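You operate a simulated robot arm through the tools that you are given. There is no shell and no other tool. Be economical: measure what you need, move in short steps, check, and stop when the job is done.

You are at the controls of a simulated two-armed robot. One attempt, no reset.

JOB
Pick up the brown reel marked "socket" from the counter of the extractor rack with one hand, pass it to the other hand and put it on the fourth level from the bottom of the grey shelf.

It is judged by the outcome, as a careful person would: the job done as asked, and still so three seconds after it is handed in. It fails if anything else is knocked over, pushed out of place, dropped, spilled or broken.

ROBOT AND FRAMES
Two 6-joint arms with two-finger parallel grippers on one trunk, on a base that drives. Base frame: it is fixed to the floor where the robot stands at the start and does not move with it; the origin is under the middle of the robot, x ahead of it, y to its left, z up. Units: mm, degrees, N and s.
The left shoulder is at the start at [-77, 177, 832], the right one opposite. With the tool pointing down near the work surface each hand reaches from about 100 to 700 mm from the robot's upright axis, wherever it stands, measured 20 degrees to its own side. Places, roughly: fourth level of the grey shelf [-600, -3900, 1300]. Payload 1.57 kg a hand.
The TCP of each hand is the grasp point between the finger pads, 30 mm short of the fingertips. In the tool frame z runs along the fingers and y along their closing line. The gripper opens to 80 mm. The fingers are 17 mm wide and 12 mm thick; the gripper's body (40 by 82 mm) begins 80 mm behind the TCP.
Orientation is that of the tool frame in the base frame, as [roll, pitch, yaw] about the fixed x, y, z axes, in that order (R = Rz(yaw) Ry(pitch) Rx(roll)). With the fingers straight down and closing along the base's y, the tool's x points along the base's -x, its y along +y and its z along -z.

CONTROLS
- The arms move only by the tool drive_tool. It takes "left_steps", "right_steps" or both (then of equal length, played together; a hand with none holds still); each is a list that holds one entry, the list of rows, each a list of 7 numbers: the opening, from 0 (shut) to 1 (fully open), then the shift along the base's x, y, z in mm, then the turn, a rotation vector about the base's x, y, z in degrees. In form: [[[fingers, tx, ty, tz, rx, ry, rz], ...]]. A call has 1 to 10 rows; each row shifts and turns the commanded pose from where the row before left it. A row lasts 0.2 s, in which the tool goes at most 50 mm and 8.6 degrees; a call with a longer step from one row to the next is refused whole, and so is a gripper value outside its range. Where a pose cannot be reached the arm comes as near as it can. A force on the tool above 40 N (or 10 N above the force at the start of the call, whichever is more), or a blocked arm, ends the call early, and 0.2 s more pass. Each finger travels about 72 mm/s and halts on what it meets, pressing with about 30 N; the grip force reading is that of the motor and also rises with nothing between the fingers. The clock runs only during rows and for 0.2 s after the last one: add rows that do not move to give the fingers time. It gives the time, the measured TCP pose, the force on the tool (base axes), the opening and the grip force at its end, in the units of the frame above (readings bear some noise), with the torque about the TCP (base axes, N m) and any sound that the robot's microphone picked up.
- Cameras (640 x 400 px; columns grow to the right, rows downward): "scene" is now at [37, -11.4, 1556.8]; the picture's right is [-0.13, -0.99, 0.00], its down [-0.73, 0.10, -0.68] and it looks along [0.67, -0.09, -0.74] (base axes); focal length 271 px, centre (320, 200). "left" rides on the left gripper at [72, 7, -122] in its tool frame; the picture's right is [-0.09, 1.00, 0.00], its down [-0.84, -0.08, -0.54] and it looks along [-0.54, -0.05, 0.84] (tool axes); focal length 238 px, centre (320, 200). "right" rides on the right gripper at [72, -7, -122] in its tool frame; the picture's right is [0.09, 1.00, 0.00], its down [-0.84, 0.08, -0.54] and it looks along [-0.54, 0.05, 0.84] (tool axes); focal length 238 px, centre (320, 200). There is no depth. A picture from a camera that has moved, and an enlarged one, comes with that camera's place and axes in the base frame and with its lens.
- snapshot(camera): a new picture of that camera. It takes no simulated time.
- raise_lower(by): slides the trunk up (or, below 0, down) by that many mm; the arms and the scene camera ride with it, the base frame stays. It gives what a move gives, with no picture.
- drive_base(legs): drives the robot by 1 to 6 legs, each [ahead, left, turn to the left] in mm, mm and degrees, along the robot's own axes; the way and the turn of a leg run together, so that a leg with both is an arc; at most 1500 mm and 180 degrees a leg. The arms and the cameras ride along, it lands a little off, and it stops where it bumps. It gives what a move gives.
- aim_head(pan, tilt): turns the head with the scene camera to pan (to the left, within 143 degrees either way) and tilt (down, from -29 to 69), counted from straight ahead of the robot. It gives what a move gives.
- close_up(camera, box): a new picture of the part [left, top, right, bottom] of that camera's present view, enlarged. It takes no simulated time.
- hand_in(): hands the job in; it is judged then, once.

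Work in short steps. Places have to be worked out from the pictures, the camera data and where the tool is seen: move nearer, look again, correct. Check each grasp and each placing, and mend what went wrong. You have 120 turns and 100 pictures in all, those below and enlarged ones among them. Open the grippers and draw the arms clear of the work before you hand the job in, unless the task says otherwise; then end with one line.

The tools are called after "Emit:" as name(argument=value, ...) on one line, values as JSON. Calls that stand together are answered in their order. drive_tool: Moves the arms, as the interface text tells. Its arguments: {"type":"object","properties":{"left_steps":{"type":"array","items":{"type":"array","items":{"type":"array","items":{"type":"number"}}}},"right_steps":{"type":"array","items":{"type":"array","items":{"type":"array","items":{"type":"number"}}}}},"required":[]} The other tools are called the same way: raise_lower (by) slides the trunk up or down; drive_base (legs) drives the base; aim_head (pan, tilt) turns the head that bears the scene camera; snapshot (camera) takes a picture; close_up (camera, box) takes an enlarged picture of a part of a camera's view; hand_in () hands the job in.

At the start:

```text
time_s: 0.0
left_tool_pos: [525.6, 192.8, 1196.8]
left_tool_rot: [-180.0, 0.0, 180.0]
left_force: [0.0, 0.0, 0.4]
left_ft_torque: [0.0, 0.02, -0.01]
left_finger_gap: 79.8
left_gripper_force: 0.1
right_tool_pos: [265.1, -108.1, 1199.8]
right_tool_rot: [179.9, 0.0, -180.0]
right_force: [0.2, -0.1, -0.9]
right_ft_torque: [-0.03, 0.0, -0.03]
right_finger_gap: 79.9
right_gripper_force: 0.1
trunk travel left (down, up): [-275.0, 53.0]
robot x, y, heading: [1.0, -0.4, -0.0]
head pan, tilt: [-7.5, 47.3]
```

scene: 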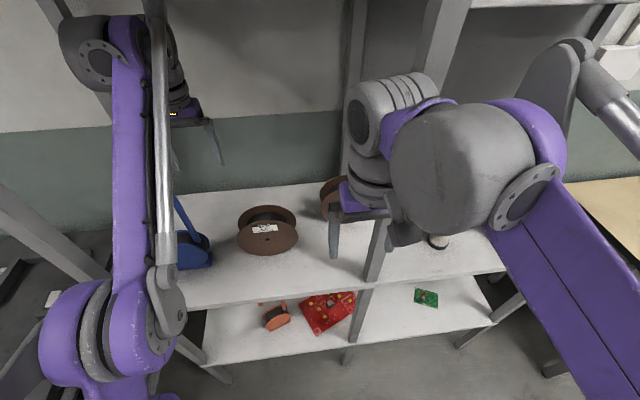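
right: 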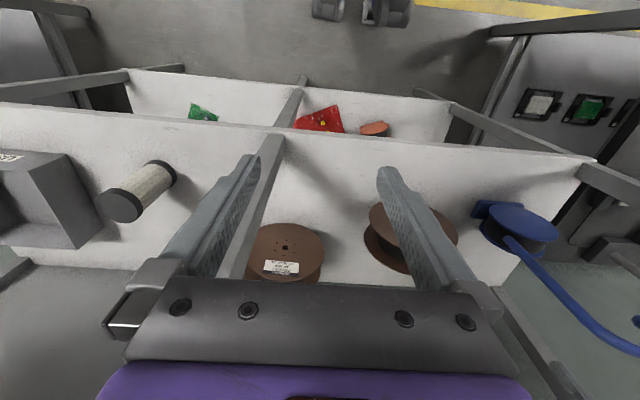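
left: 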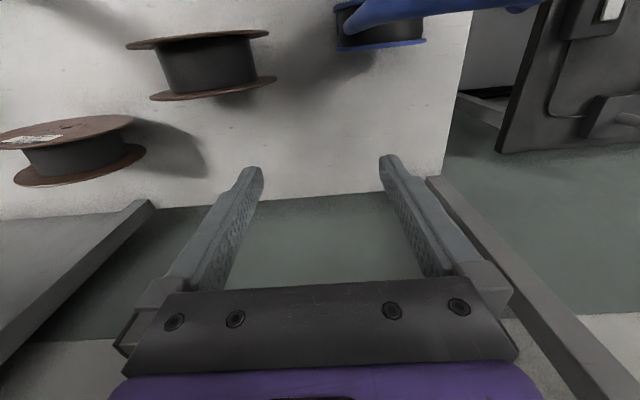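

The scene shows two brown reels on the counter; I enlarge their labels to find "socket".

Emit:
close_up(camera="scene", box=[220, 190, 320, 270])

Emit:
close_up(camera="right", box=[235, 210, 335, 290])

```text
5.00 times, centred on (270, 230) of scene
camera zoom: at [37.0, -11.4, 1556.8], right [-0.13, -0.99, 0.0], down [-0.73, 0.1, -0.68], along [0.67, -0.09, -0.74], focal length 1356 px, centre (570, 50)
```

zoom: 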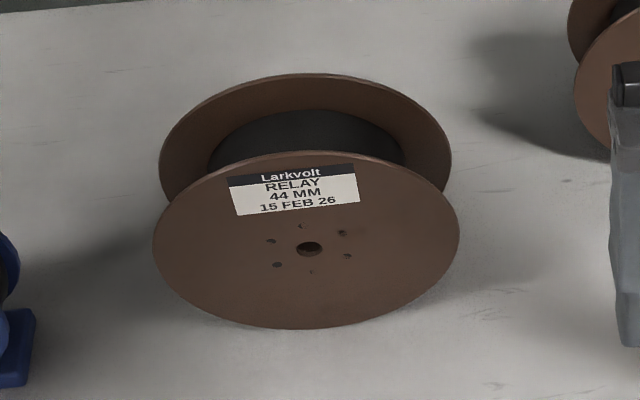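

```text
5.00 times, centred on (285, 250) of right
camera zoom: at [192.6, -114.4, 1320.2], right [-0.09, 1.0, 0.0], down [0.84, 0.08, 0.54], along [0.54, 0.05, -0.84], focal length 1192 px, centre (495, -50)
```

zoom: 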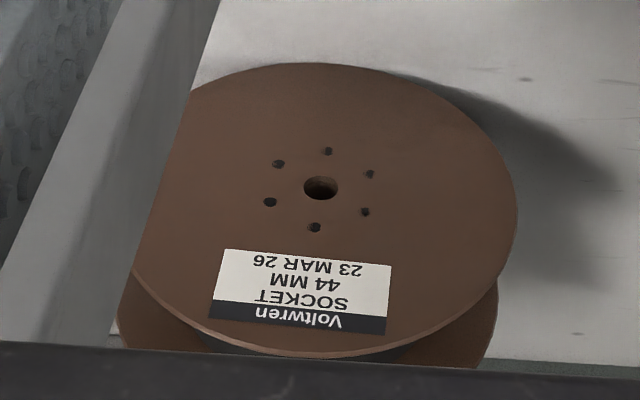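

The socket reel is the right-hand one: top centre about (514,-150,994), about 150 mm across, and the rack post stands near (328,-177). I'll take its top flange with the left hand from front-left, so first I bring both hands off the counter, the right one aside.

Emit:
drive_tool(left_steps=[[[1, -33, -27, -8, 0, 0, 0], [1, -33, -27, -8, 0, 0, 0], [1, -33, -27, -8, 0, 0, 0], [1, -33, -27, -8, 0, 0, 0], [1, -33, -27, -8, 0, 0, 0], [1, -33, -27, -8, 0, 0, 0]]], right_steps=[[[1, -10, -40, 0, 0, 0, 0], [1, -10, -40, 0, 0, 0, 0], [1, -10, -40, 0, 0, 0, 0], [1, -10, -40, 0, 0, 0, 0], [1, -10, -40, 0, 0, 0, 0], [1, -10, -40, 0, 0, 0, 0]]])

Emit:
snapshot(camera="scene")

```text
time_s: 1.4
left_tool_pos: [326.2, 29.2, 1149.1]
left_tool_rot: [179.9, 0.0, 180.0]
left_force: [-0.3, -0.3, 0.2]
left_ft_torque: [0.0, 0.01, 0.0]
left_finger_gap: 79.9
left_gripper_force: 0.1
right_tool_pos: [204.4, -349.2, 1198.6]
right_tool_rot: [179.9, 0.0, 180.0]
right_force: [-0.6, 0.0, -0.5]
right_ft_torque: [0.02, -0.02, 0.02]
right_finger_gap: 79.8
right_gripper_force: 0.1
trunk travel left (down, up): [-275.0, 53.0]
robot x, y, heading: [-1.6, -0.5, -0.2]
head pan, tilt: [-7.5, 47.3]
```

```text
94 pictures are left
camera scene: at [36.2, -12.5, 1556.8], right [-0.13, -0.99, 0.0], down [-0.73, 0.1, -0.68], along [0.67, -0.09, -0.73], focal length 271 px, centre (320, 200)
```

scene: 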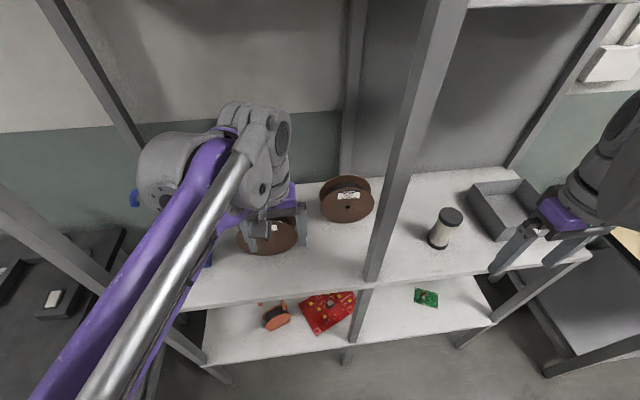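

Clear view now. I zoom on the reel for its geometry and start turning the left hand to horizontal, with fingers closing vertically.

Emit:
close_up(camera="scene", box=[300, 150, 400, 250])

Emit:
drive_tool(left_steps=[[[1, 0, 0, 0, 4.94, -4.94, -4.94], [1, 0, 0, 0, 4.94, -4.94, -4.94], [1, 0, 0, 0, 4.94, -4.94, -4.94], [1, 0, 0, 0, 4.94, -4.94, -4.94], [1, 0, 0, 0, 4.94, -4.94, -4.94], [1, 0, 0, 0, 4.94, -4.94, -4.94], [1, 0, 0, 0, 4.94, -4.94, -4.94]]])

```text
4.00 times, centred on (350, 200) of scene
camera zoom: at [36.2, -12.5, 1556.8], right [-0.13, -0.99, 0.0], down [-0.73, 0.1, -0.68], along [0.67, -0.09, -0.73], focal length 1085 px, centre (200, 200)
```

zoom: 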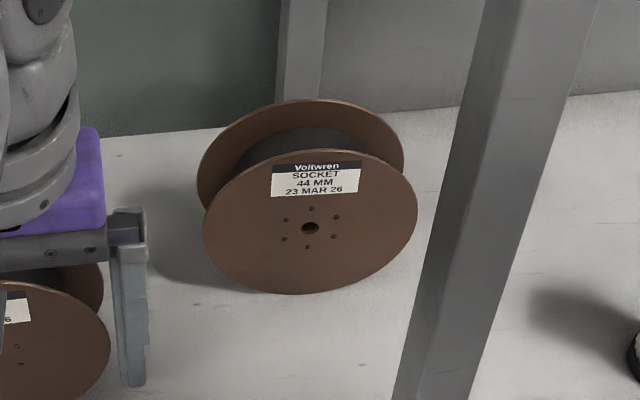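

```text
time_s: 3.0
left_tool_pos: [328.3, 31.0, 1150.2]
left_tool_rot: [135.0, 19.5, 135.0]
left_force: [-0.4, 0.8, 0.7]
left_ft_torque: [-0.01, -0.03, -0.03]
left_finger_gap: 79.9
left_gripper_force: 0.0
right_tool_pos: [205.5, -347.9, 1200.2]
right_tool_rot: [180.0, -0.1, 180.0]
right_force: [-0.2, -0.2, -0.1]
right_ft_torque: [-0.02, -0.01, -0.02]
right_finger_gap: 80.3
right_gripper_force: 0.1
trunk travel left (down, up): [-275.0, 53.0]
robot x, y, heading: [0.9, -1.4, -0.0]
head pan, tilt: [-7.5, 47.3]
```

The second flange shows behind (farther than) the label flange, so the reel actually stands on its rim with its axis along x, top near z 1069. A top grasp closing along x is right, so I undo the turn and begin yawing the left hand.

Emit:
drive_tool(left_steps=[[[1, 0, 0, 8, -4.94, 4.94, 4.94], [1, 0, 0, 8, -4.94, 4.94, 4.94], [1, 0, 0, 8, -4.94, 4.94, 4.94], [1, 0, 0, 8, -4.94, 4.94, 4.94], [1, 0, 0, 8, -4.94, 4.94, 4.94], [1, 0, 0, 8, -4.94, 4.94, 4.94], [1, 0, 0, 0, -4.94, 4.94, 4.94], [1, 0, 0, 0, 0, 0, -8.5], [1, 0, 0, 0, 0, 0, -8.5], [1, 0, 0, 0, 0, 0, -8.5]]])

Emit:
drive_tool(left_steps=[[[1, 10, -10, 0, 0, 0, -8.4], [1, 10, -10, 0, 0, 0, -8.3], [1, 10, -10, 0, 0, 0, -8], [1, 10, -10, 0, 0, 0, -8], [1, 10, -10, 0, 0, 0, -8], [1, 10, -10, 0, 0, 0, -8], [1, 10, -10, 0, 0, 0, -8], [1, 10, -10, 0, 0, 0, -7.8]]])

Emit:
snapshot(camera="left")

Emit:
snapshot(camera="scene")

```text
time_s: 5.2
left_tool_pos: [328.6, 30.7, 1196.7]
left_tool_rot: [-180.0, -0.1, 154.3]
left_force: [-0.4, -0.2, -0.3]
left_ft_torque: [0.04, -0.02, 0.02]
left_finger_gap: 79.9
left_gripper_force: 0.1
right_tool_pos: [205.4, -348.8, 1200.2]
right_tool_rot: [179.9, 0.0, 180.0]
right_force: [0.5, 0.7, 0.3]
right_ft_torque: [0.02, -0.05, 0.0]
right_finger_gap: 80.1
right_gripper_force: 0.0
trunk travel left (down, up): [-275.0, 53.0]
robot x, y, heading: [3.3, 1.9, -0.1]
head pan, tilt: [-7.5, 47.3]
```

```text
time_s: 7.0
left_tool_pos: [408.0, -49.4, 1196.6]
left_tool_rot: [-180.0, -0.1, 89.9]
left_force: [0.3, 0.4, 0.5]
left_ft_torque: [0.03, 0.01, -0.02]
left_finger_gap: 80.2
left_gripper_force: 0.0
right_tool_pos: [205.9, -349.2, 1200.0]
right_tool_rot: [179.9, 0.0, -180.0]
right_force: [0.0, -0.3, -0.1]
right_ft_torque: [0.02, -0.03, -0.01]
right_finger_gap: 79.9
right_gripper_force: 0.0
trunk travel left (down, up): [-275.0, 53.0]
robot x, y, heading: [-2.7, -1.5, -0.0]
head pan, tilt: [-7.5, 47.3]
```

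```text
92 pictures are left
camera left: at [415.2, 22.0, 1318.9], right [1.0, -0.09, 0.0], down [-0.08, -0.84, 0.54], along [-0.05, -0.54, -0.84], focal length 238 px, centre (320, 200)
```

left: 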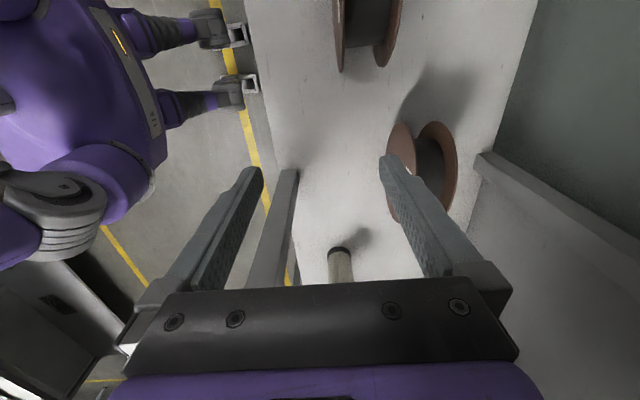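

```text
91 pictures are left
camera scene: at [37.5, -11.7, 1556.8], right [-0.13, -0.99, 0.0], down [-0.73, 0.1, -0.68], along [0.67, -0.09, -0.74], focal length 271 px, centre (320, 200)
```

scene: 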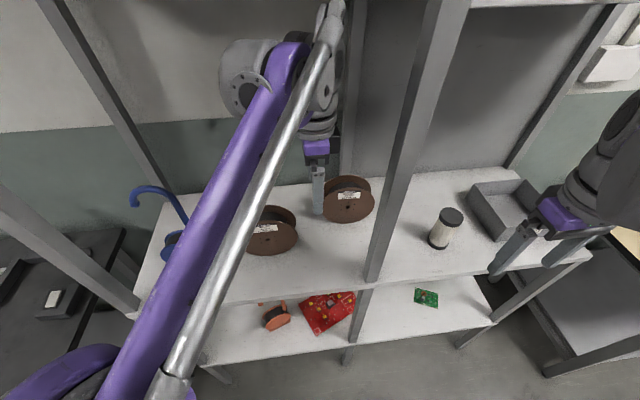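

The left hand is now yawed with fingers closing along x. I move it above the reel at about (537,-150) and look.

Emit:
drive_tool(left_steps=[[[1, 26, -20, 0, 0, 0, 0], [1, 26, -20, 0, 0, 0, 0], [1, 26, -20, 0, 0, 0, 0], [1, 26, -20, 0, 0, 0, 0], [1, 25, -20, 0, 0, 0, 0]]])

Emit:
snapshot(camera="left")

Emit:
snapshot(camera="scene")

```text
time_s: 8.2
left_tool_pos: [478.3, -108.7, 1182.1]
left_tool_rot: [180.0, -0.1, 90.0]
left_force: [1.0, 1.0, -0.7]
left_ft_torque: [0.01, 0.03, -0.01]
left_finger_gap: 79.9
left_gripper_force: 0.2
left hand out of reach, approached as far as the arm can: row 3, 4, 5
right_tool_pos: [206.1, -348.8, 1200.1]
right_tool_rot: [-180.0, 0.0, 180.0]
right_force: [-0.4, -0.8, 0.2]
right_ft_torque: [0.0, -0.01, 0.03]
right_finger_gap: 79.7
right_gripper_force: 0.1
trunk travel left (down, up): [-275.0, 53.0]
robot x, y, heading: [-1.1, 0.7, 0.1]
head pan, tilt: [-7.5, 47.3]
```

```text
90 pictures are left
camera left: at [485.4, -36.5, 1304.1], right [1.0, -0.09, 0.0], down [-0.08, -0.84, 0.54], along [-0.05, -0.54, -0.84], focal length 238 px, centre (320, 200)
```

left: 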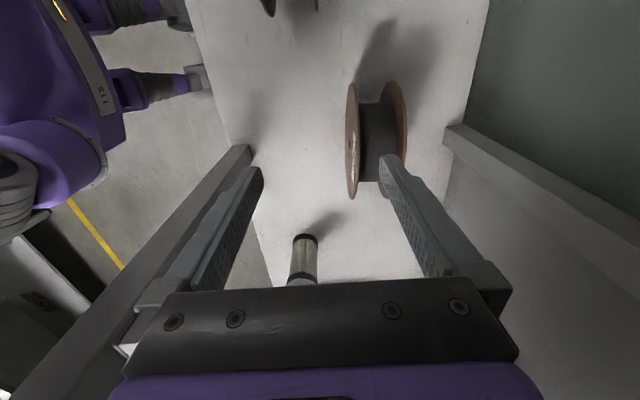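

```text
89 pictures are left
camera scene: at [37.0, -11.5, 1556.8], right [-0.13, -0.99, 0.0], down [-0.73, 0.1, -0.68], along [0.67, -0.09, -0.74], focal length 271 px, centre (320, 200)
```

scene: 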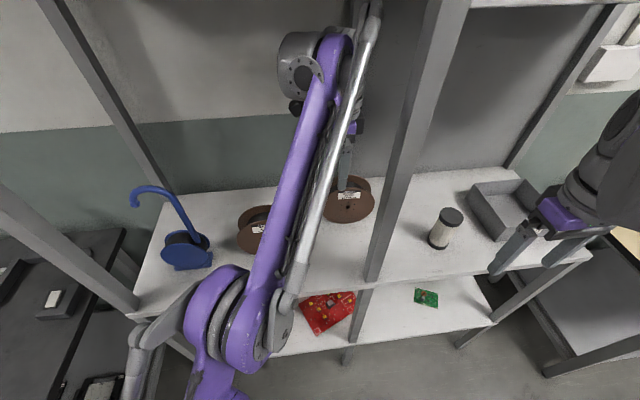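

Out of reach by about 60 mm, so I pull both hands back about 110 mm and drive the base 120 mm ahead.

Emit:
drive_tool(left_steps=[[[1, -45, 15, 0, 0, 0, 0], [1, -45, 15, 0, 0, 0, 0], [1, -45, 15, 0, 0, 0, 0], [1, -45, 15, 0, 0, 0, 0], [1, 0, 0, 0, 0, 0, 0]]], right_steps=[[[1, -25, 10, 0, 0, 0, 0], [1, -25, 10, 0, 0, 0, 0], [1, -25, 10, 0, 0, 0, 0], [1, -25, 10, 0, 0, 0, 0], [1, 0, 0, 0, 0, 0, 0]]])

Emit:
drive_base(legs=[[120, 0, 0]])

Emit:
snapshot(camera="scene")

```text
time_s: 9.6
left_tool_pos: [297.3, -49.6, 1181.1]
left_tool_rot: [-180.0, 0.0, 89.9]
left_force: [-0.4, 0.5, -0.3]
left_ft_torque: [0.0, -0.03, -0.01]
left_finger_gap: 80.1
left_gripper_force: 0.1
right_tool_pos: [136.6, -311.3, 1212.3]
right_tool_rot: [179.1, 0.1, -174.2]
right_force: [0.0, -0.2, -0.2]
right_ft_torque: [0.04, -0.01, 0.01]
right_finger_gap: 80.1
right_gripper_force: 0.1
trunk travel left (down, up): [-275.0, 53.0]
robot x, y, heading: [-0.4, -0.3, -0.3]
head pan, tilt: [-7.5, 47.3]
stopped in row 5 (right hand): the arm was blocked; the commanded pose is now the measured one
```

```text
time_s: 11.0
left_tool_pos: [415.4, -38.2, 1180.9]
left_tool_rot: [-180.0, 0.1, 90.3]
left_force: [-0.2, -0.5, -0.1]
left_ft_torque: [-0.04, 0.0, -0.01]
left_finger_gap: 80.0
left_gripper_force: 0.1
right_tool_pos: [254.9, -301.4, 1212.1]
right_tool_rot: [179.2, -0.1, -173.8]
right_force: [-0.8, 0.1, 0.3]
right_ft_torque: [-0.06, -0.01, 0.03]
right_finger_gap: 80.0
right_gripper_force: 0.0
trunk travel left (down, up): [-275.0, 53.0]
robot x, y, heading: [117.9, 7.9, 0.3]
head pan, tilt: [-7.5, 47.3]
stopped in leg 1: the robot was blocked; the commanded pose is now the measured one
```

```text
88 pictures are left
camera scene: at [153.6, -0.5, 1556.9], right [-0.13, -0.99, 0.0], down [-0.73, 0.09, -0.68], along [0.67, -0.09, -0.74], focal length 271 px, centre (320, 200)
```

scene: 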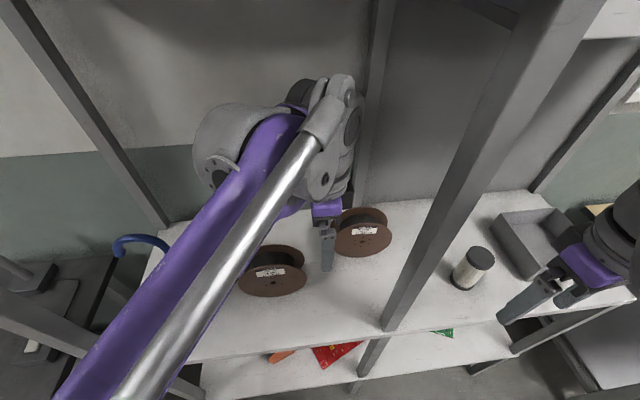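

The base moved to x≈118 and stopped there; nothing on the counter looks disturbed. I move the left hand over the reel at about (540,-150).

Emit:
drive_tool(left_steps=[[[1, 25, -22, 0, 0, 0, 0], [1, 25, -22, 0, 0, 0, 0], [1, 25, -22, 0, 0, 0, 0], [1, 25, -23, 0, 0, 0, 0], [1, 25, -23, 0, 0, 0, 0], [1, 0, 0, 0, 0, 0, 0]]])

Emit:
snapshot(camera="left")

Emit:
snapshot(camera="scene")

```text
time_s: 12.4
left_tool_pos: [538.4, -150.3, 1182.1]
left_tool_rot: [-179.9, 0.0, 90.3]
left_force: [0.5, -0.1, 0.6]
left_ft_torque: [0.01, 0.01, -0.02]
left_finger_gap: 80.1
left_gripper_force: 0.2
right_tool_pos: [254.2, -302.9, 1211.1]
right_tool_rot: [179.3, 0.1, -173.8]
right_force: [0.2, -0.1, -0.4]
right_ft_torque: [0.0, -0.02, 0.01]
right_finger_gap: 80.0
right_gripper_force: 0.2
trunk travel left (down, up): [-275.0, 53.0]
robot x, y, heading: [117.6, 9.1, 0.4]
head pan, tilt: [-7.5, 47.3]
```

```text
87 pictures are left
camera left: at [545.1, -78.9, 1304.5], right [1.0, -0.09, 0.0], down [-0.07, -0.84, 0.54], along [-0.05, -0.54, -0.84], focal length 238 px, centre (320, 200)
```

left: 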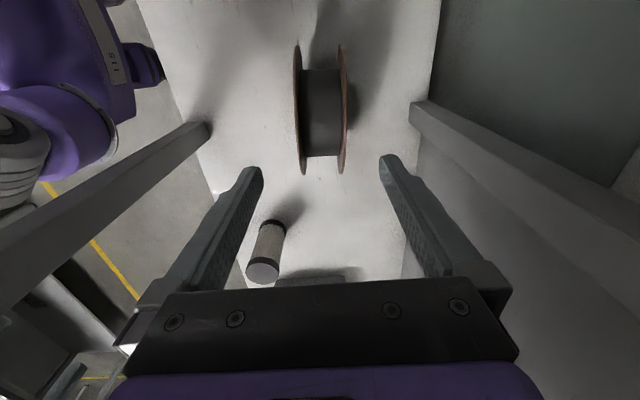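

```text
86 pictures are left
camera scene: at [151.9, -1.7, 1556.9], right [-0.13, -0.99, 0.0], down [-0.73, 0.09, -0.68], along [0.67, -0.09, -0.73], focal length 271 px, centre (320, 200)
```

scene: 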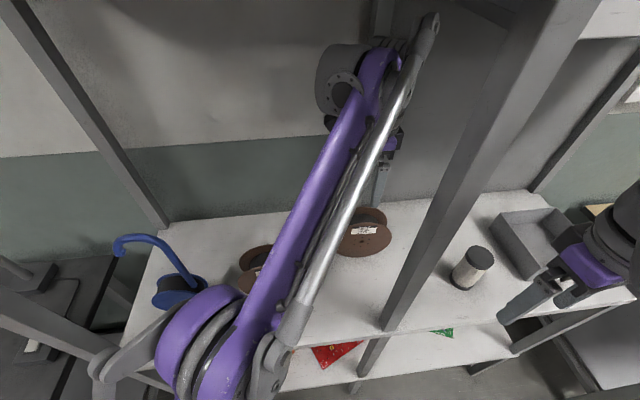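

The reel centre works out to about (540.6,-152,992) and the hand is lined up with it. I lower so the tips are just above the rim and check again.

Emit:
drive_tool(left_steps=[[[1, 1, -1, -30, 0, 0, 0], [1, 1, -1, -30, 0, 0, 0], [1, 0, 0, -22, 0, 0, 0], [1, 0, 0, 0, 0, 0, 0]]])

Emit:
snapshot(camera="left")

```text
time_s: 13.4
left_tool_pos: [540.9, -153.4, 1099.5]
left_tool_rot: [179.9, 0.0, 90.4]
left_force: [-0.6, 0.6, 0.0]
left_ft_torque: [0.03, 0.0, -0.03]
left_finger_gap: 80.0
left_gripper_force: 0.0
right_tool_pos: [254.5, -304.4, 1211.9]
right_tool_rot: [179.1, 0.1, -173.9]
right_force: [0.5, -0.6, 0.4]
right_ft_torque: [-0.01, 0.02, -0.01]
right_finger_gap: 79.9
right_gripper_force: 0.0
trunk travel left (down, up): [-275.0, 53.0]
robot x, y, heading: [114.7, 11.1, 0.2]
head pan, tilt: [-7.5, 47.3]
```

```text
85 pictures are left
camera left: at [547.9, -81.2, 1221.4], right [1.0, -0.09, 0.0], down [-0.07, -0.84, 0.54], along [-0.05, -0.54, -0.84], focal length 238 px, centre (320, 200)
```

left: 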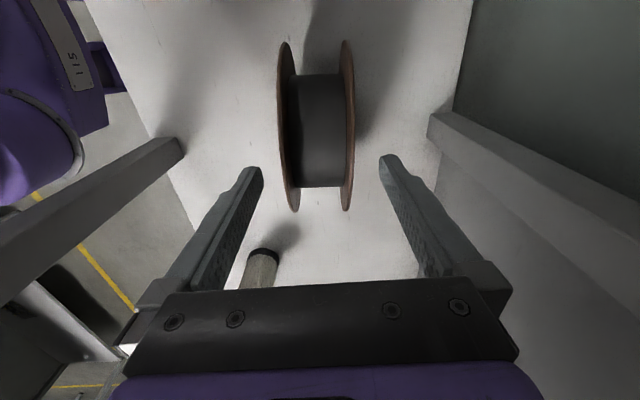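

The fingers straddle both flanges evenly (flanges at about x 515–567, tips at 501 and 581). I descend 70 mm, then close.

Emit:
drive_tool(left_steps=[[[1, 0, 0, -25, 0, 0, 0], [1, 0, 0, -25, 0, 0, 0], [1, 0, 0, -20, 0, 0, 0], [1, 0, 0, 0, 0, 0, 0]]])

Emit:
snapshot(camera="left")

```text
time_s: 14.4
left_tool_pos: [541.5, -153.4, 1029.3]
left_tool_rot: [-180.0, 0.1, 90.3]
left_force: [0.9, 0.3, 1.0]
left_ft_torque: [0.0, 0.01, 0.01]
left_finger_gap: 79.9
left_gripper_force: 0.1
right_tool_pos: [254.6, -302.8, 1212.3]
right_tool_rot: [179.1, 0.1, -173.8]
right_force: [0.0, -0.9, -0.8]
right_ft_torque: [0.01, -0.01, -0.02]
right_finger_gap: 79.9
right_gripper_force: 0.0
trunk travel left (down, up): [-275.0, 53.0]
robot x, y, heading: [114.4, 9.1, 0.3]
head pan, tilt: [-7.5, 47.3]
```

```text
84 pictures are left
camera left: at [548.2, -80.6, 1151.5], right [1.0, -0.09, 0.0], down [-0.07, -0.84, 0.54], along [-0.05, -0.54, -0.84], focal length 238 px, centre (320, 200)
```

left: 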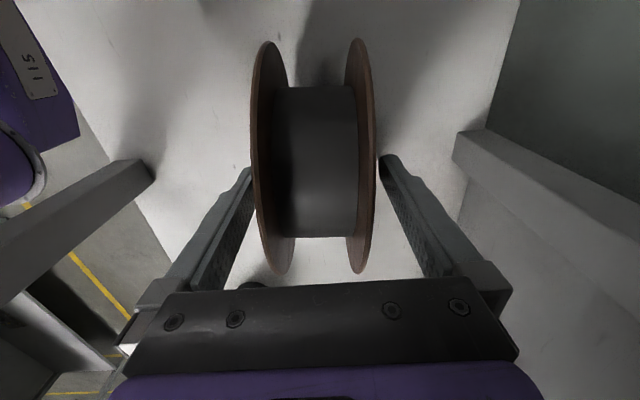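

The reel is between the fingers, perhaps 2 mm toward the near one. I shift slightly and close.

Emit:
drive_tool(left_steps=[[[1, -2, 0, 0, 0, 0, 0], [0.8, 0, 0, 0, 0, 0, 0], [0.6, 0, 0, 0, 0, 0, 0], [0.4, 0, 0, 0, 0, 0, 0], [0.4, 0, 0, 0, 0, 0, 0], [0.3, 0, 0, 0, 0, 0, 0]]])

Emit:
snapshot(camera="left")

```text
time_s: 15.8
left_tool_pos: [540.3, -153.7, 1029.4]
left_tool_rot: [-180.0, 0.0, 90.3]
left_force: [1.2, 0.3, 0.5]
left_ft_torque: [0.01, 0.01, -0.01]
left_finger_gap: 51.7
left_gripper_force: 29.7
right_tool_pos: [254.3, -303.5, 1212.6]
right_tool_rot: [179.1, 0.1, -173.7]
right_force: [0.1, 0.4, -0.5]
right_ft_torque: [-0.01, -0.04, -0.01]
right_finger_gap: 80.0
right_gripper_force: 0.1
trunk travel left (down, up): [-275.0, 53.0]
robot x, y, heading: [118.0, 7.6, 0.5]
head pan, tilt: [-7.5, 47.3]
```

```text
83 pictures are left
camera left: at [546.3, -80.9, 1151.4], right [1.0, -0.09, 0.0], down [-0.07, -0.84, 0.54], along [-0.05, -0.54, -0.84], focal length 238 px, centre (320, 200)
```

left: 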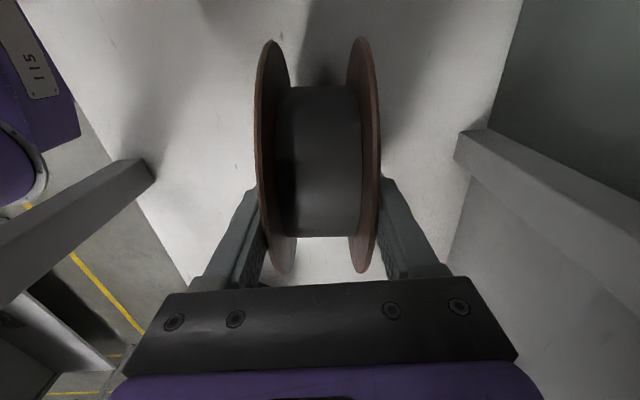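

Gripped at a 51.7 mm gap. I lift 60 mm with the fingers commanded shut and read the load.

Emit:
drive_tool(left_steps=[[[0, 0, 0, 10, 0, 0, 0], [0, 0, 0, 25, 0, 0, 0], [0, 0, 0, 25, 0, 0, 0], [0, 0, 0, 40, 0, 0, 0], [0, 0, 0, 40, 0, 0, 0], [0, 0, 0, 0, 0, 0, 0]]])

Emit:
snapshot(camera="left")

Emit:
snapshot(camera="scene")

```text
time_s: 17.2
left_tool_pos: [541.2, -153.5, 1170.2]
left_tool_rot: [-180.0, 0.0, 90.3]
left_force: [0.3, -0.3, -2.4]
left_ft_torque: [0.0, 0.0, -0.01]
left_finger_gap: 51.6
left_gripper_force: 29.7
right_tool_pos: [254.7, -302.4, 1212.3]
right_tool_rot: [179.0, 0.1, -173.8]
right_force: [-0.9, 0.5, 0.4]
right_ft_torque: [0.02, -0.01, 0.0]
right_finger_gap: 80.0
right_gripper_force: 0.1
trunk travel left (down, up): [-275.0, 53.0]
robot x, y, heading: [116.0, 13.0, 0.4]
head pan, tilt: [-7.5, 47.3]
```

```text
82 pictures are left
camera left: at [546.9, -81.7, 1291.9], right [1.0, -0.09, 0.0], down [-0.07, -0.84, 0.54], along [-0.05, -0.54, -0.84], focal length 238 px, centre (320, 200)
```

left: 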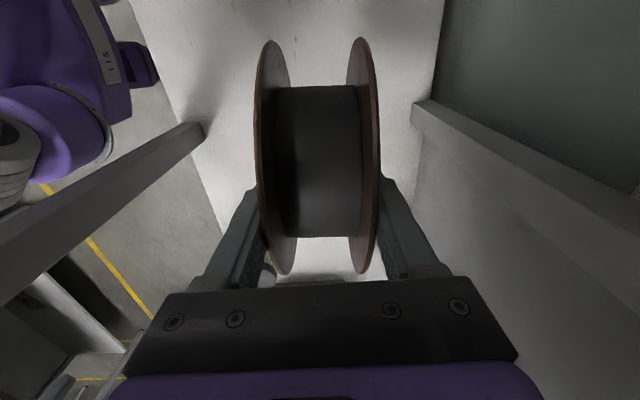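

```text
81 pictures are left
camera scene: at [152.8, -2.5, 1556.8], right [-0.13, -0.99, 0.0], down [-0.73, 0.09, -0.68], along [0.67, -0.09, -0.74], focal length 271 px, centre (320, 200)
```

scene: 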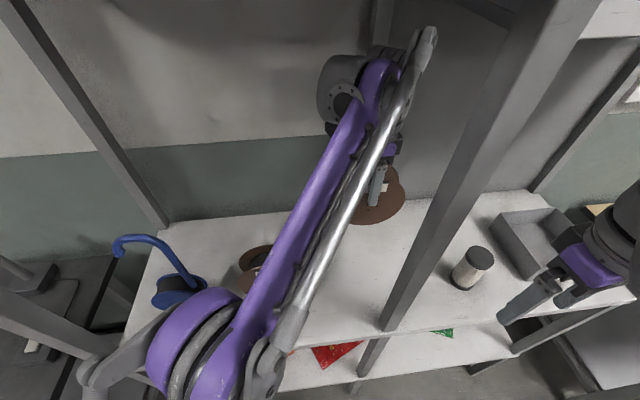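

Reel is held firmly (about 0.25 kg) and lifted. I raise it a little more and bring it to y≈-50 and back, so it clears the post when the base backs away.

Emit:
drive_tool(left_steps=[[[0, 0, 10, 20, 0, 0, 0], [0, -10, 25, 20, 0, 0, 0], [0, -10, 30, 5, 0, 0, 0], [0, -20, 35, 0, 0, 0, 0], [0, -35, 10, 0, 0, 0, 0], [0, -40, 0, 0, 0, 0, 0], [0, -40, 0, 0, 0, 0, 0], [0, 0, 0, 0, 0, 0, 0]]])

Emit:
snapshot(camera="scene")

```text
time_s: 19.0
left_tool_pos: [385.5, -43.6, 1213.9]
left_tool_rot: [179.9, 0.1, 90.2]
left_force: [-0.4, -0.6, -0.9]
left_ft_torque: [-0.01, -0.01, -0.02]
left_finger_gap: 51.6
left_gripper_force: 30.1
right_tool_pos: [256.6, -304.4, 1211.1]
right_tool_rot: [179.1, 0.1, -173.9]
right_force: [-0.1, -0.1, 0.1]
right_ft_torque: [0.02, 0.01, 0.01]
right_finger_gap: 79.7
right_gripper_force: 0.0
trunk travel left (down, up): [-275.0, 53.0]
robot x, y, heading: [116.8, 9.4, 0.2]
head pan, tilt: [-7.5, 47.3]
```

```text
80 pictures are left
camera scene: at [154.0, -3.2, 1556.8], right [-0.13, -0.99, 0.0], down [-0.73, 0.09, -0.68], along [0.67, -0.08, -0.74], focal length 271 px, centre (320, 200)
```

scene: 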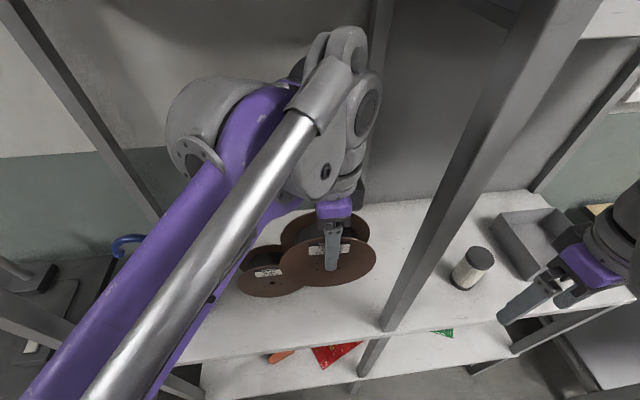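

The reel is clear of the post and relay reel. I back the base 250 mm, then look toward the grey shelf and behind for the route.

Emit:
drive_base(legs=[[-250, 0, 0]])

Emit:
aim_head(pan=-90, tilt=15)

Emit:
snapshot(camera="scene")

Emit:
aim_head(pan=-140, tilt=25)

Emit:
snapshot(camera="scene")

```text
time_s: 20.8
left_tool_pos: [137.5, -44.4, 1214.6]
left_tool_rot: [-179.9, -0.1, 90.4]
left_force: [-1.2, 0.2, -2.3]
left_ft_torque: [-0.02, -0.01, -0.01]
left_finger_gap: 51.8
left_gripper_force: 30.0
right_tool_pos: [7.4, -303.3, 1213.0]
right_tool_rot: [179.1, 0.1, -173.7]
right_force: [0.6, -0.1, -1.1]
right_ft_torque: [0.01, -0.02, -0.01]
right_finger_gap: 80.1
right_gripper_force: 0.0
trunk travel left (down, up): [-275.0, 53.0]
robot x, y, heading: [-133.7, 5.0, 0.6]
head pan, tilt: [-7.5, 47.3]
```

```text
time_s: 22.3
left_tool_pos: [136.9, -44.4, 1214.8]
left_tool_rot: [-180.0, 0.0, 90.4]
left_force: [-0.3, -0.3, -2.6]
left_ft_torque: [-0.03, 0.01, 0.02]
left_finger_gap: 51.7
left_gripper_force: 29.4
right_tool_pos: [6.7, -303.6, 1211.9]
right_tool_rot: [179.1, 0.2, -173.7]
right_force: [-0.9, -0.8, 0.4]
right_ft_torque: [-0.02, 0.03, -0.03]
right_finger_gap: 80.0
right_gripper_force: 0.1
trunk travel left (down, up): [-275.0, 53.0]
robot x, y, heading: [-134.4, 8.9, 0.6]
head pan, tilt: [-90.0, 15.0]
```

```text
79 pictures are left
camera scene: at [-174.0, -87.7, 1606.9], right [-1.0, -0.01, 0.0], down [0.0, 0.26, -0.97], along [0.01, -0.97, -0.26], focal length 271 px, centre (320, 200)
```

scene: 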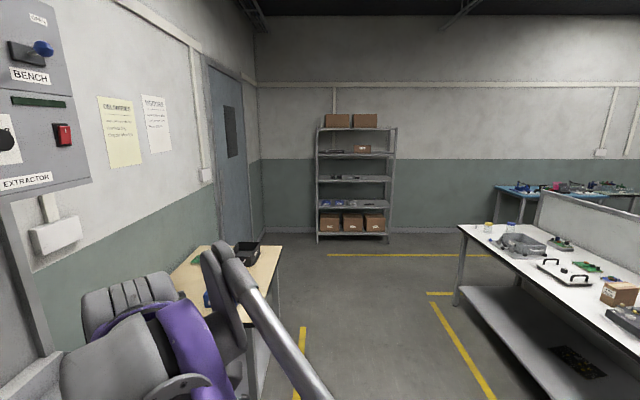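

```text
time_s: 23.5
left_tool_pos: [136.4, -44.2, 1213.9]
left_tool_rot: [-180.0, 0.0, 90.4]
left_force: [0.7, -0.1, -1.8]
left_ft_torque: [0.0, 0.0, 0.02]
left_finger_gap: 51.6
left_gripper_force: 29.7
right_tool_pos: [6.3, -304.1, 1212.3]
right_tool_rot: [179.1, 0.1, -173.7]
right_force: [-0.4, 0.4, 0.1]
right_ft_torque: [-0.01, -0.01, -0.02]
right_finger_gap: 80.1
right_gripper_force: 0.1
trunk travel left (down, up): [-275.0, 53.0]
robot x, y, heading: [-134.0, 4.4, 0.4]
head pan, tilt: [-140.0, 25.0]
```

```text
78 pictures are left
camera scene: at [-244.8, -54.0, 1590.7], right [-0.65, 0.76, 0.0], down [0.32, 0.27, -0.91], along [-0.69, -0.59, -0.42], focal length 271 px, centre (320, 200)
```

scene: 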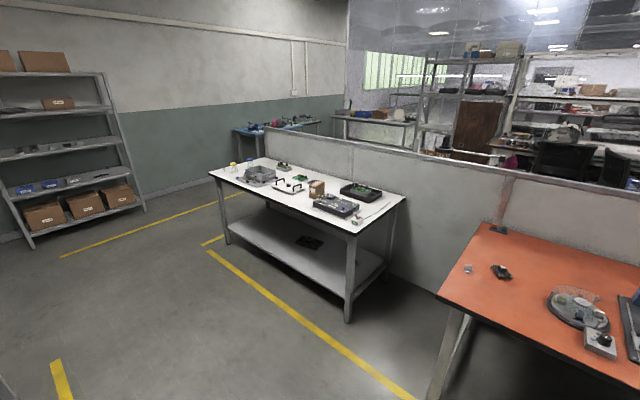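

The fourth level (the one with a small brown box) is visible, and there's free floor here. For the hand-over I move the reel to about (250,0) and the right hand forward to (250,-260,1165), levelling its yaw.

Emit:
drive_tool(left_steps=[[[0, 14, 5, 0, 0, 0, 0], [0, 14, 5, 0, 0, 0, 0], [0, 14, 6, 0, 0, 0, 0], [0, 14, 6, 0, 0, 0, 0], [0, 14, 6, 0, 0, 0, 0], [0, 14, 6, 0, 0, 0, 0], [0, 14, 5, 0, 0, 0, 0], [0, 15, 5, 0, 0, 0, 0]]], right_steps=[[[1, 10, -5, -6, 0, 0, -6.3], [1, 33, -5, -6, 0, 0, 0], [1, 33, 5, -6, 0, 0, 0], [1, 33, 10, -6, 0, 0, 0], [1, 33, 10, -6, 0, 0, 0], [1, 33, 10, -6, 0, 0, 0], [1, 33, 10, -6, 0, 0, 0], [1, 35, 8, -6, 0, 0, 0]]])

Emit:
drive_tool(right_steps=[[[1, 0, 0, 0, 4.94, 4.94, -4.94], [1, 0, 0, 0, 4.94, 4.94, -4.94], [1, 0, 0, 0, 4.94, 4.94, -4.94], [1, 0, 0, 0, 4.94, 4.94, -4.94], [1, 0, 0, 0, 4.94, 4.94, -4.94], [1, 0, 0, 0, 4.94, 4.94, -4.94], [1, 0, 0, 0, 4.94, 4.94, -4.94]]])

Emit:
aim_head(pan=-10, tilt=45)

Emit:
snapshot(camera="scene")

```text
time_s: 25.3
left_tool_pos: [252.2, 1.0, 1213.6]
left_tool_rot: [-179.8, 0.0, 90.4]
left_force: [0.7, -1.4, -2.0]
left_ft_torque: [-0.01, 0.03, 0.0]
left_finger_gap: 51.4
left_gripper_force: 30.4
right_tool_pos: [252.6, -261.6, 1164.4]
right_tool_rot: [179.0, 0.0, -180.0]
right_force: [0.2, 0.0, -0.7]
right_ft_torque: [0.0, 0.02, -0.01]
right_finger_gap: 80.0
right_gripper_force: 0.1
trunk travel left (down, up): [-275.0, 53.0]
robot x, y, heading: [-132.2, 10.3, 0.4]
head pan, tilt: [-140.0, 25.0]
```

```text
time_s: 26.6
left_tool_pos: [250.0, -0.6, 1214.9]
left_tool_rot: [-180.0, 0.0, 90.4]
left_force: [0.2, -0.2, -2.3]
left_ft_torque: [0.01, 0.02, 0.0]
left_finger_gap: 51.4
left_gripper_force: 30.0
right_tool_pos: [252.1, -263.4, 1161.9]
right_tool_rot: [158.0, -29.1, 159.1]
right_force: [5.1, 3.7, -8.3]
right_ft_torque: [-0.1, 0.45, 0.11]
right_finger_gap: 79.9
right_gripper_force: 0.0
right hand out of reach, approached as far as the arm can: row 6
trunk travel left (down, up): [-275.0, 53.0]
robot x, y, heading: [-131.3, 4.8, 0.4]
head pan, tilt: [-140.0, 25.0]
stopped in row 6 (right hand): the force on the tool passed its limit at 116 N (the readings are from after the stop); the commanded pose is now the measured one
```

```text
time_s: 28.7
left_tool_pos: [249.5, -1.4, 1214.3]
left_tool_rot: [180.0, 0.0, 90.4]
left_force: [0.5, 0.5, -1.8]
left_ft_torque: [-0.01, -0.02, 0.01]
left_finger_gap: 51.1
left_gripper_force: 29.8
right_tool_pos: [252.4, -262.4, 1162.6]
right_tool_rot: [157.9, -29.2, 159.2]
right_force: [7.0, 6.4, -23.3]
right_ft_torque: [0.13, 0.06, 0.04]
right_finger_gap: 80.0
right_gripper_force: 0.1
trunk travel left (down, up): [-275.0, 53.0]
robot x, y, heading: [-134.6, 5.6, 0.3]
head pan, tilt: [-10.0, 45.0]
```

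```text
77 pictures are left
camera scene: at [-94.4, -7.9, 1560.1], right [-0.17, -0.99, 0.0], down [-0.7, 0.12, -0.71], along [0.7, -0.12, -0.71], focal length 271 px, centre (320, 200)
```

scene: 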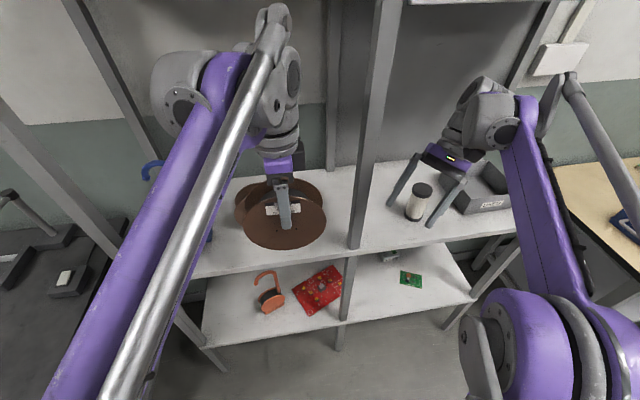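

The right wrist can't take that turn (it met its limits). I undo it and instead plan for the right hand to come from the robot's side pointing forward and down, closing along y; so I also start yawing the left hand back so the reel's axis lies along y.

Emit:
drive_tool(right_steps=[[[1, 0, 0, 0, -4.94, -4.94, 4.94], [1, 0, 0, 0, -4.94, -4.94, 4.94], [1, 0, 0, 0, -4.94, -4.94, 4.94], [1, 0, 0, 0, -4.94, -4.94, 4.94], [1, 0, 0, 0, -2, -2, 2], [1, 0, 0, 0, 0, 0, 0], [1, 0, 0, 0, 0, 0, 0], [1, 0, 0, 0, 0, 0, 0], [1, 0, 0, 0, 0, 0, 0], [1, 0, 0, 0, 0, 0, 0]]], left_steps=[[[0, 8, 3, 0, 0, 0, 8.2], [0, 8, 3, 0, 0, 0, 8.2], [0, 8, 3, 0, 0, 0, 8.2], [0, 8, 3, 0, 0, 0, 8.2], [0, 8, 3, 0, 0, 0, 8.2], [0, 8, 3, 0, 0, 0, 8.2], [0, 8, 3, 0, 0, 0, 8.2], [0, 8, 3, 0, 0, 0, 8.2], [0, 8, 3, 0, 0, 0, 8.2], [0, 8, 3, 0, 0, 0, 8.2]]])

```text
time_s: 30.9
left_tool_pos: [330.8, 30.0, 1214.4]
left_tool_rot: [-179.9, 0.0, 172.6]
left_force: [-0.4, -0.2, -2.4]
left_ft_torque: [0.01, 0.0, 0.01]
left_finger_gap: 51.2
left_gripper_force: 30.0
right_tool_pos: [252.6, -262.2, 1161.1]
right_tool_rot: [175.2, -3.4, 176.6]
right_force: [-1.1, 0.3, -0.4]
right_ft_torque: [0.02, 0.0, -0.01]
right_finger_gap: 80.0
right_gripper_force: 0.0
trunk travel left (down, up): [-275.0, 53.0]
robot x, y, heading: [-134.6, 7.7, 0.4]
head pan, tilt: [-10.0, 45.0]
```

I finish levelling both hands, then pitch the right hand forward in steps of 8° and watch for limits.

Emit:
drive_tool(right_steps=[[[1, 0, 0, 0, -2.7, -2.7, 2.7], [1, -8, 0, 0, 0, -8.2, 0], [1, -8, 0, 0, 0, -8.2, 0], [1, -8, 0, 0, 0, -8.2, 0], [1, -8, 0, 0, 0, -8.2, 0], [1, -8, 0, 0, 0, -8.2, 0], [1, -8, 0, 0, 0, -8.2, 0], [1, 0, 0, 0, 0, 0, 0]]], left_steps=[[[0, 0, 0, 0, 0, 0, 7.4], [0, 0, 0, 0, 0, 0, 0], [0, 0, 0, 0, 0, 0, 0], [0, 0, 0, 0, 0, 0, 0], [0, 0, 0, 0, 0, 0, 0], [0, 0, 0, 0, 0, 0, 0], [0, 0, 0, 0, 0, 0, 0], [0, 0, 0, 0, 0, 0, 0]]])

Emit:
snapshot(camera="scene")

```text
time_s: 32.7
left_tool_pos: [331.7, 29.6, 1213.8]
left_tool_rot: [180.0, 0.0, 179.8]
left_force: [-0.6, -0.1, -2.0]
left_ft_torque: [-0.01, 0.03, 0.03]
left_finger_gap: 51.0
left_gripper_force: 29.6
right_tool_pos: [204.5, -262.4, 1162.6]
right_tool_rot: [176.7, 48.7, 178.7]
right_force: [0.6, 0.4, -0.1]
right_ft_torque: [0.02, 0.01, -0.01]
right_finger_gap: 79.8
right_gripper_force: 0.0
trunk travel left (down, up): [-275.0, 53.0]
robot x, y, heading: [-131.4, 5.3, 0.5]
head pan, tilt: [-10.0, 45.0]
```

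```text
76 pictures are left
camera scene: at [-93.7, -8.1, 1560.1], right [-0.17, -0.99, 0.0], down [-0.7, 0.12, -0.71], along [0.7, -0.12, -0.71], focal length 271 px, centre (320, 200)
```

scene: 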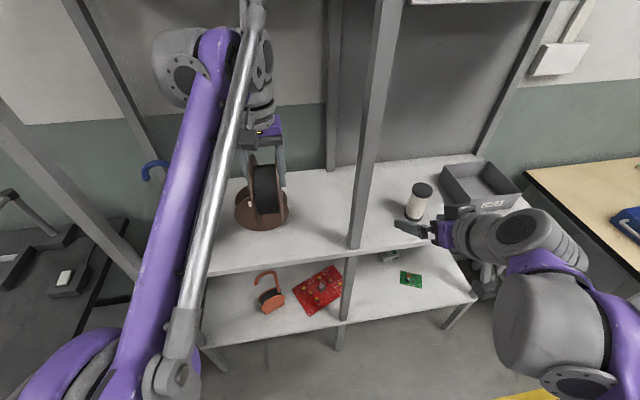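

The right hand pitches fine this way. I back another 250 mm for free space from the rack post before the hand-over.

Emit:
drive_base(legs=[[-250, 0, 0]])

Emit:
drive_tool(right_steps=[[[1, 0, 0, 0, 0, -8, 0], [1, 0, 0, 0, 0, -8, 0], [1, 0, 0, 0, 0, -8, 0], [1, 0, 0, 0, 0, 0, 0]]], left_steps=[[[0, 15, -20, 0, 0, 0, 0], [0, 15, -20, 0, 0, 0, 0], [0, 15, -20, 0, 0, 0, 0], [0, 15, -20, 0, 0, 0, 0]]])

Emit:
snapshot(camera="right")

Emit:
snapshot(camera="scene")

```text
time_s: 34.5
left_tool_pos: [81.3, 28.8, 1213.8]
left_tool_rot: [180.0, 0.0, 180.0]
left_force: [0.5, 1.2, -2.0]
left_ft_torque: [0.02, 0.0, 0.02]
left_finger_gap: 51.3
left_gripper_force: 29.8
right_tool_pos: [-43.1, -265.2, 1161.7]
right_tool_rot: [176.7, 48.7, 178.7]
right_force: [-0.8, -0.1, -0.3]
right_ft_torque: [-0.01, 0.01, -0.01]
right_finger_gap: 80.0
right_gripper_force: 0.1
trunk travel left (down, up): [-275.0, 53.0]
robot x, y, heading: [-385.3, 1.0, 0.5]
head pan, tilt: [-10.0, 45.0]
```

```text
time_s: 35.5
left_tool_pos: [115.4, -34.9, 1193.8]
left_tool_rot: [180.0, -0.1, 179.9]
left_force: [0.4, -0.9, -2.2]
left_ft_torque: [0.01, 0.0, 0.01]
left_finger_gap: 51.3
left_gripper_force: 29.9
left hand out of reach, approached as far as the arm can: row 2, 3, 4
right_tool_pos: [-43.8, -265.0, 1162.5]
right_tool_rot: [175.0, 72.8, 177.3]
right_force: [0.4, 0.4, -1.0]
right_ft_torque: [0.02, -0.02, -0.02]
right_finger_gap: 80.0
right_gripper_force: 0.0
trunk travel left (down, up): [-275.0, 53.0]
robot x, y, heading: [-385.3, 5.2, 0.5]
head pan, tilt: [-10.0, 45.0]
```

```text
75 pictures are left
camera right: at [-181.9, -275.0, 1128.6], right [-0.06, 1.0, -0.06], down [-0.27, 0.04, 0.96], along [0.96, 0.08, 0.27], focal length 238 px, centre (320, 200)
```

right: 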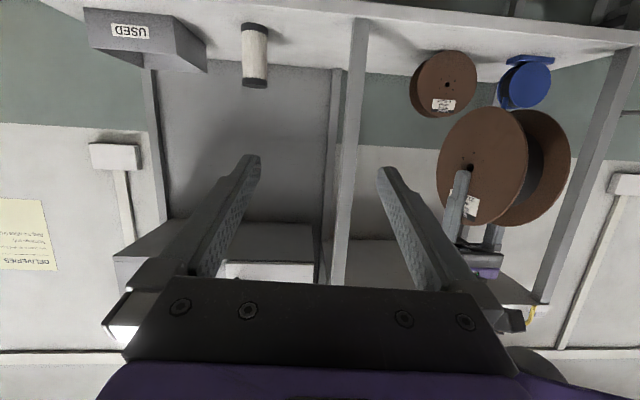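

```text
74 pictures are left
camera scene: at [-342.2, -10.3, 1560.1], right [-0.17, -0.99, 0.0], down [-0.7, 0.12, -0.71], along [0.7, -0.12, -0.71], focal length 271 px, centre (320, 200)
```

scene: 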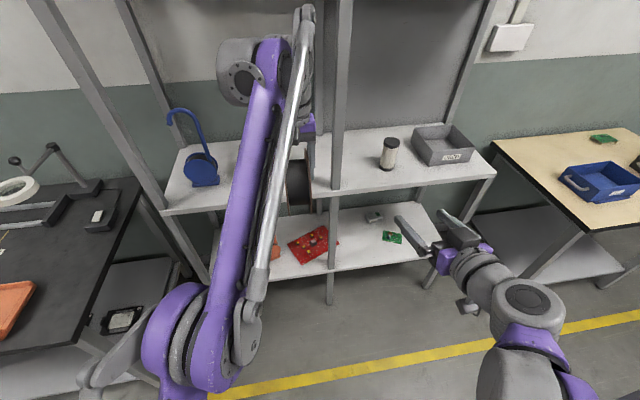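

The left arm is at its reach limit at this height, and the neck is near, so I bring the hand-over lower: reel centre to about (90,-25,1023), with both hands yawed 30° so the right one comes from its own side.

Emit:
drive_tool(left_steps=[[[0, -6, 2, -33, 0, 0, 7.5], [0, -6, 2, -33, 0, 0, 7.5], [0, -6, 3, -34, 0, 0, 7.5], [0, -7, 3, -34, 0, 0, 7.5], [0, 0, 0, 0, 0, 0, 0]]], right_steps=[[[1, 0, 0, -20, -1.5, 0, 6.9], [1, 0, 0, -20, 0, 0, 6.9], [1, 0, 0, -25, 0, 0, 6.9], [1, 0, 0, -30, 0, 0, 6.9], [1, 0, 0, 0, 0, 0, 0]]])

Emit:
snapshot(camera="scene")

Emit:
snapshot(camera="right")

```text
time_s: 36.8
left_tool_pos: [87.9, -22.8, 1060.3]
left_tool_rot: [180.0, -0.1, -150.1]
left_force: [-0.3, 0.0, -2.9]
left_ft_torque: [-0.02, 0.03, -0.01]
left_finger_gap: 51.0
left_gripper_force: 30.2
right_tool_pos: [-44.8, -263.5, 1066.5]
right_tool_rot: [-179.8, 72.6, -150.2]
right_force: [-0.4, -0.1, 0.8]
right_ft_torque: [-0.01, 0.01, 0.0]
right_finger_gap: 79.9
right_gripper_force: 0.1
trunk travel left (down, up): [-275.0, 53.0]
robot x, y, heading: [-381.5, 4.0, 0.5]
head pan, tilt: [-10.0, 45.0]
```

```text
73 pictures are left
camera scene: at [-344.5, -8.9, 1560.1], right [-0.17, -0.99, 0.0], down [-0.7, 0.12, -0.71], along [0.7, -0.12, -0.71], focal length 271 px, centre (320, 200)
```

scene: 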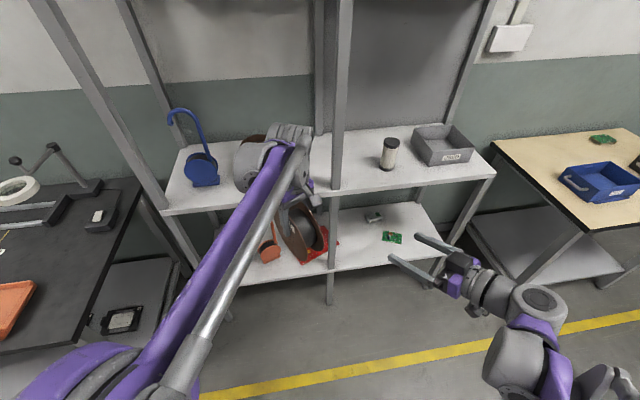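

```text
72 pictures are left
camera right: at [-162.6, -337.6, 1034.2], right [-0.52, 0.85, -0.09], down [-0.27, -0.06, 0.96], along [0.81, 0.52, 0.26], focal length 238 px, centre (320, 200)
```

right: 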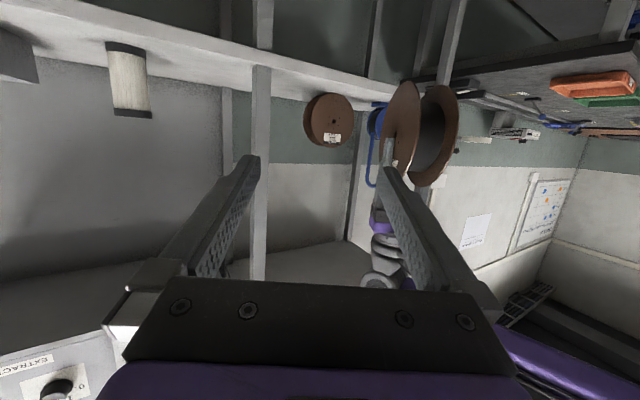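

Both hands are aligned at 30°. I move the right hand sideways onto the reel's plane, still 150 mm short of its centre.

Emit:
drive_tool(right_steps=[[[1, 2, 34, 0, 0, 0, 0], [1, 2, 34, 0, 0, 0, 0], [1, 2, 34, 0, 0, 0, 0], [1, 2, 34, 0, 0, 0, 0], [1, 1, 32, 1, 0, 0, 0], [1, 0, 0, 0, 0, 0, 0]]])

Emit:
snapshot(camera="right")

Emit:
snapshot(camera="scene")

```text
time_s: 38.1
left_tool_pos: [88.8, -23.8, 1060.7]
left_tool_rot: [180.0, 0.0, -150.1]
left_force: [-1.1, -0.3, -2.1]
left_ft_torque: [0.02, 0.0, 0.02]
left_finger_gap: 51.2
left_gripper_force: 29.5
right_tool_pos: [-35.9, -96.5, 1067.9]
right_tool_rot: [179.9, 72.6, -150.4]
right_force: [-0.4, -0.2, 0.9]
right_ft_torque: [-0.03, -0.02, -0.01]
right_finger_gap: 80.0
right_gripper_force: 0.1
trunk travel left (down, up): [-275.0, 53.0]
robot x, y, heading: [-381.4, 5.5, 0.5]
head pan, tilt: [-10.0, 45.0]
```

```text
71 pictures are left
camera right: at [-153.5, -170.0, 1034.7], right [-0.52, 0.85, -0.09], down [-0.27, -0.06, 0.96], along [0.81, 0.52, 0.26], focal length 238 px, centre (320, 200)
```

right: 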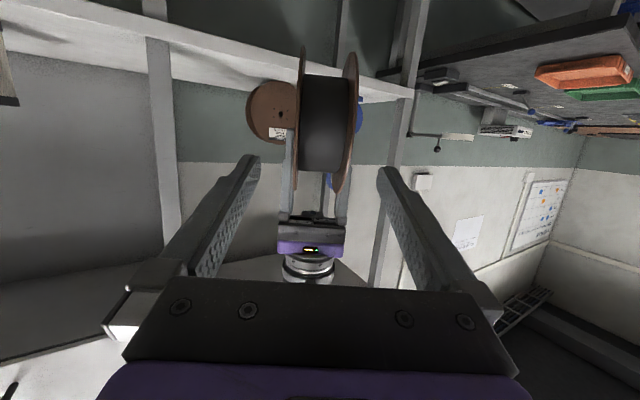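

```text
70 pictures are left
camera scene: at [-343.6, -9.6, 1560.1], right [-0.17, -0.99, 0.0], down [-0.7, 0.12, -0.71], along [0.7, -0.12, -0.71], focal length 271 px, centre (320, 200)
```

scene: 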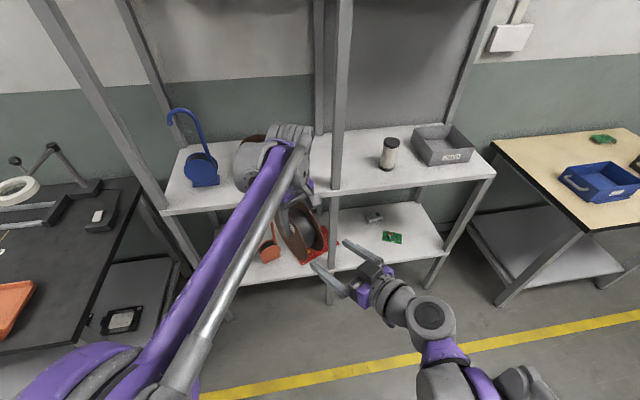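

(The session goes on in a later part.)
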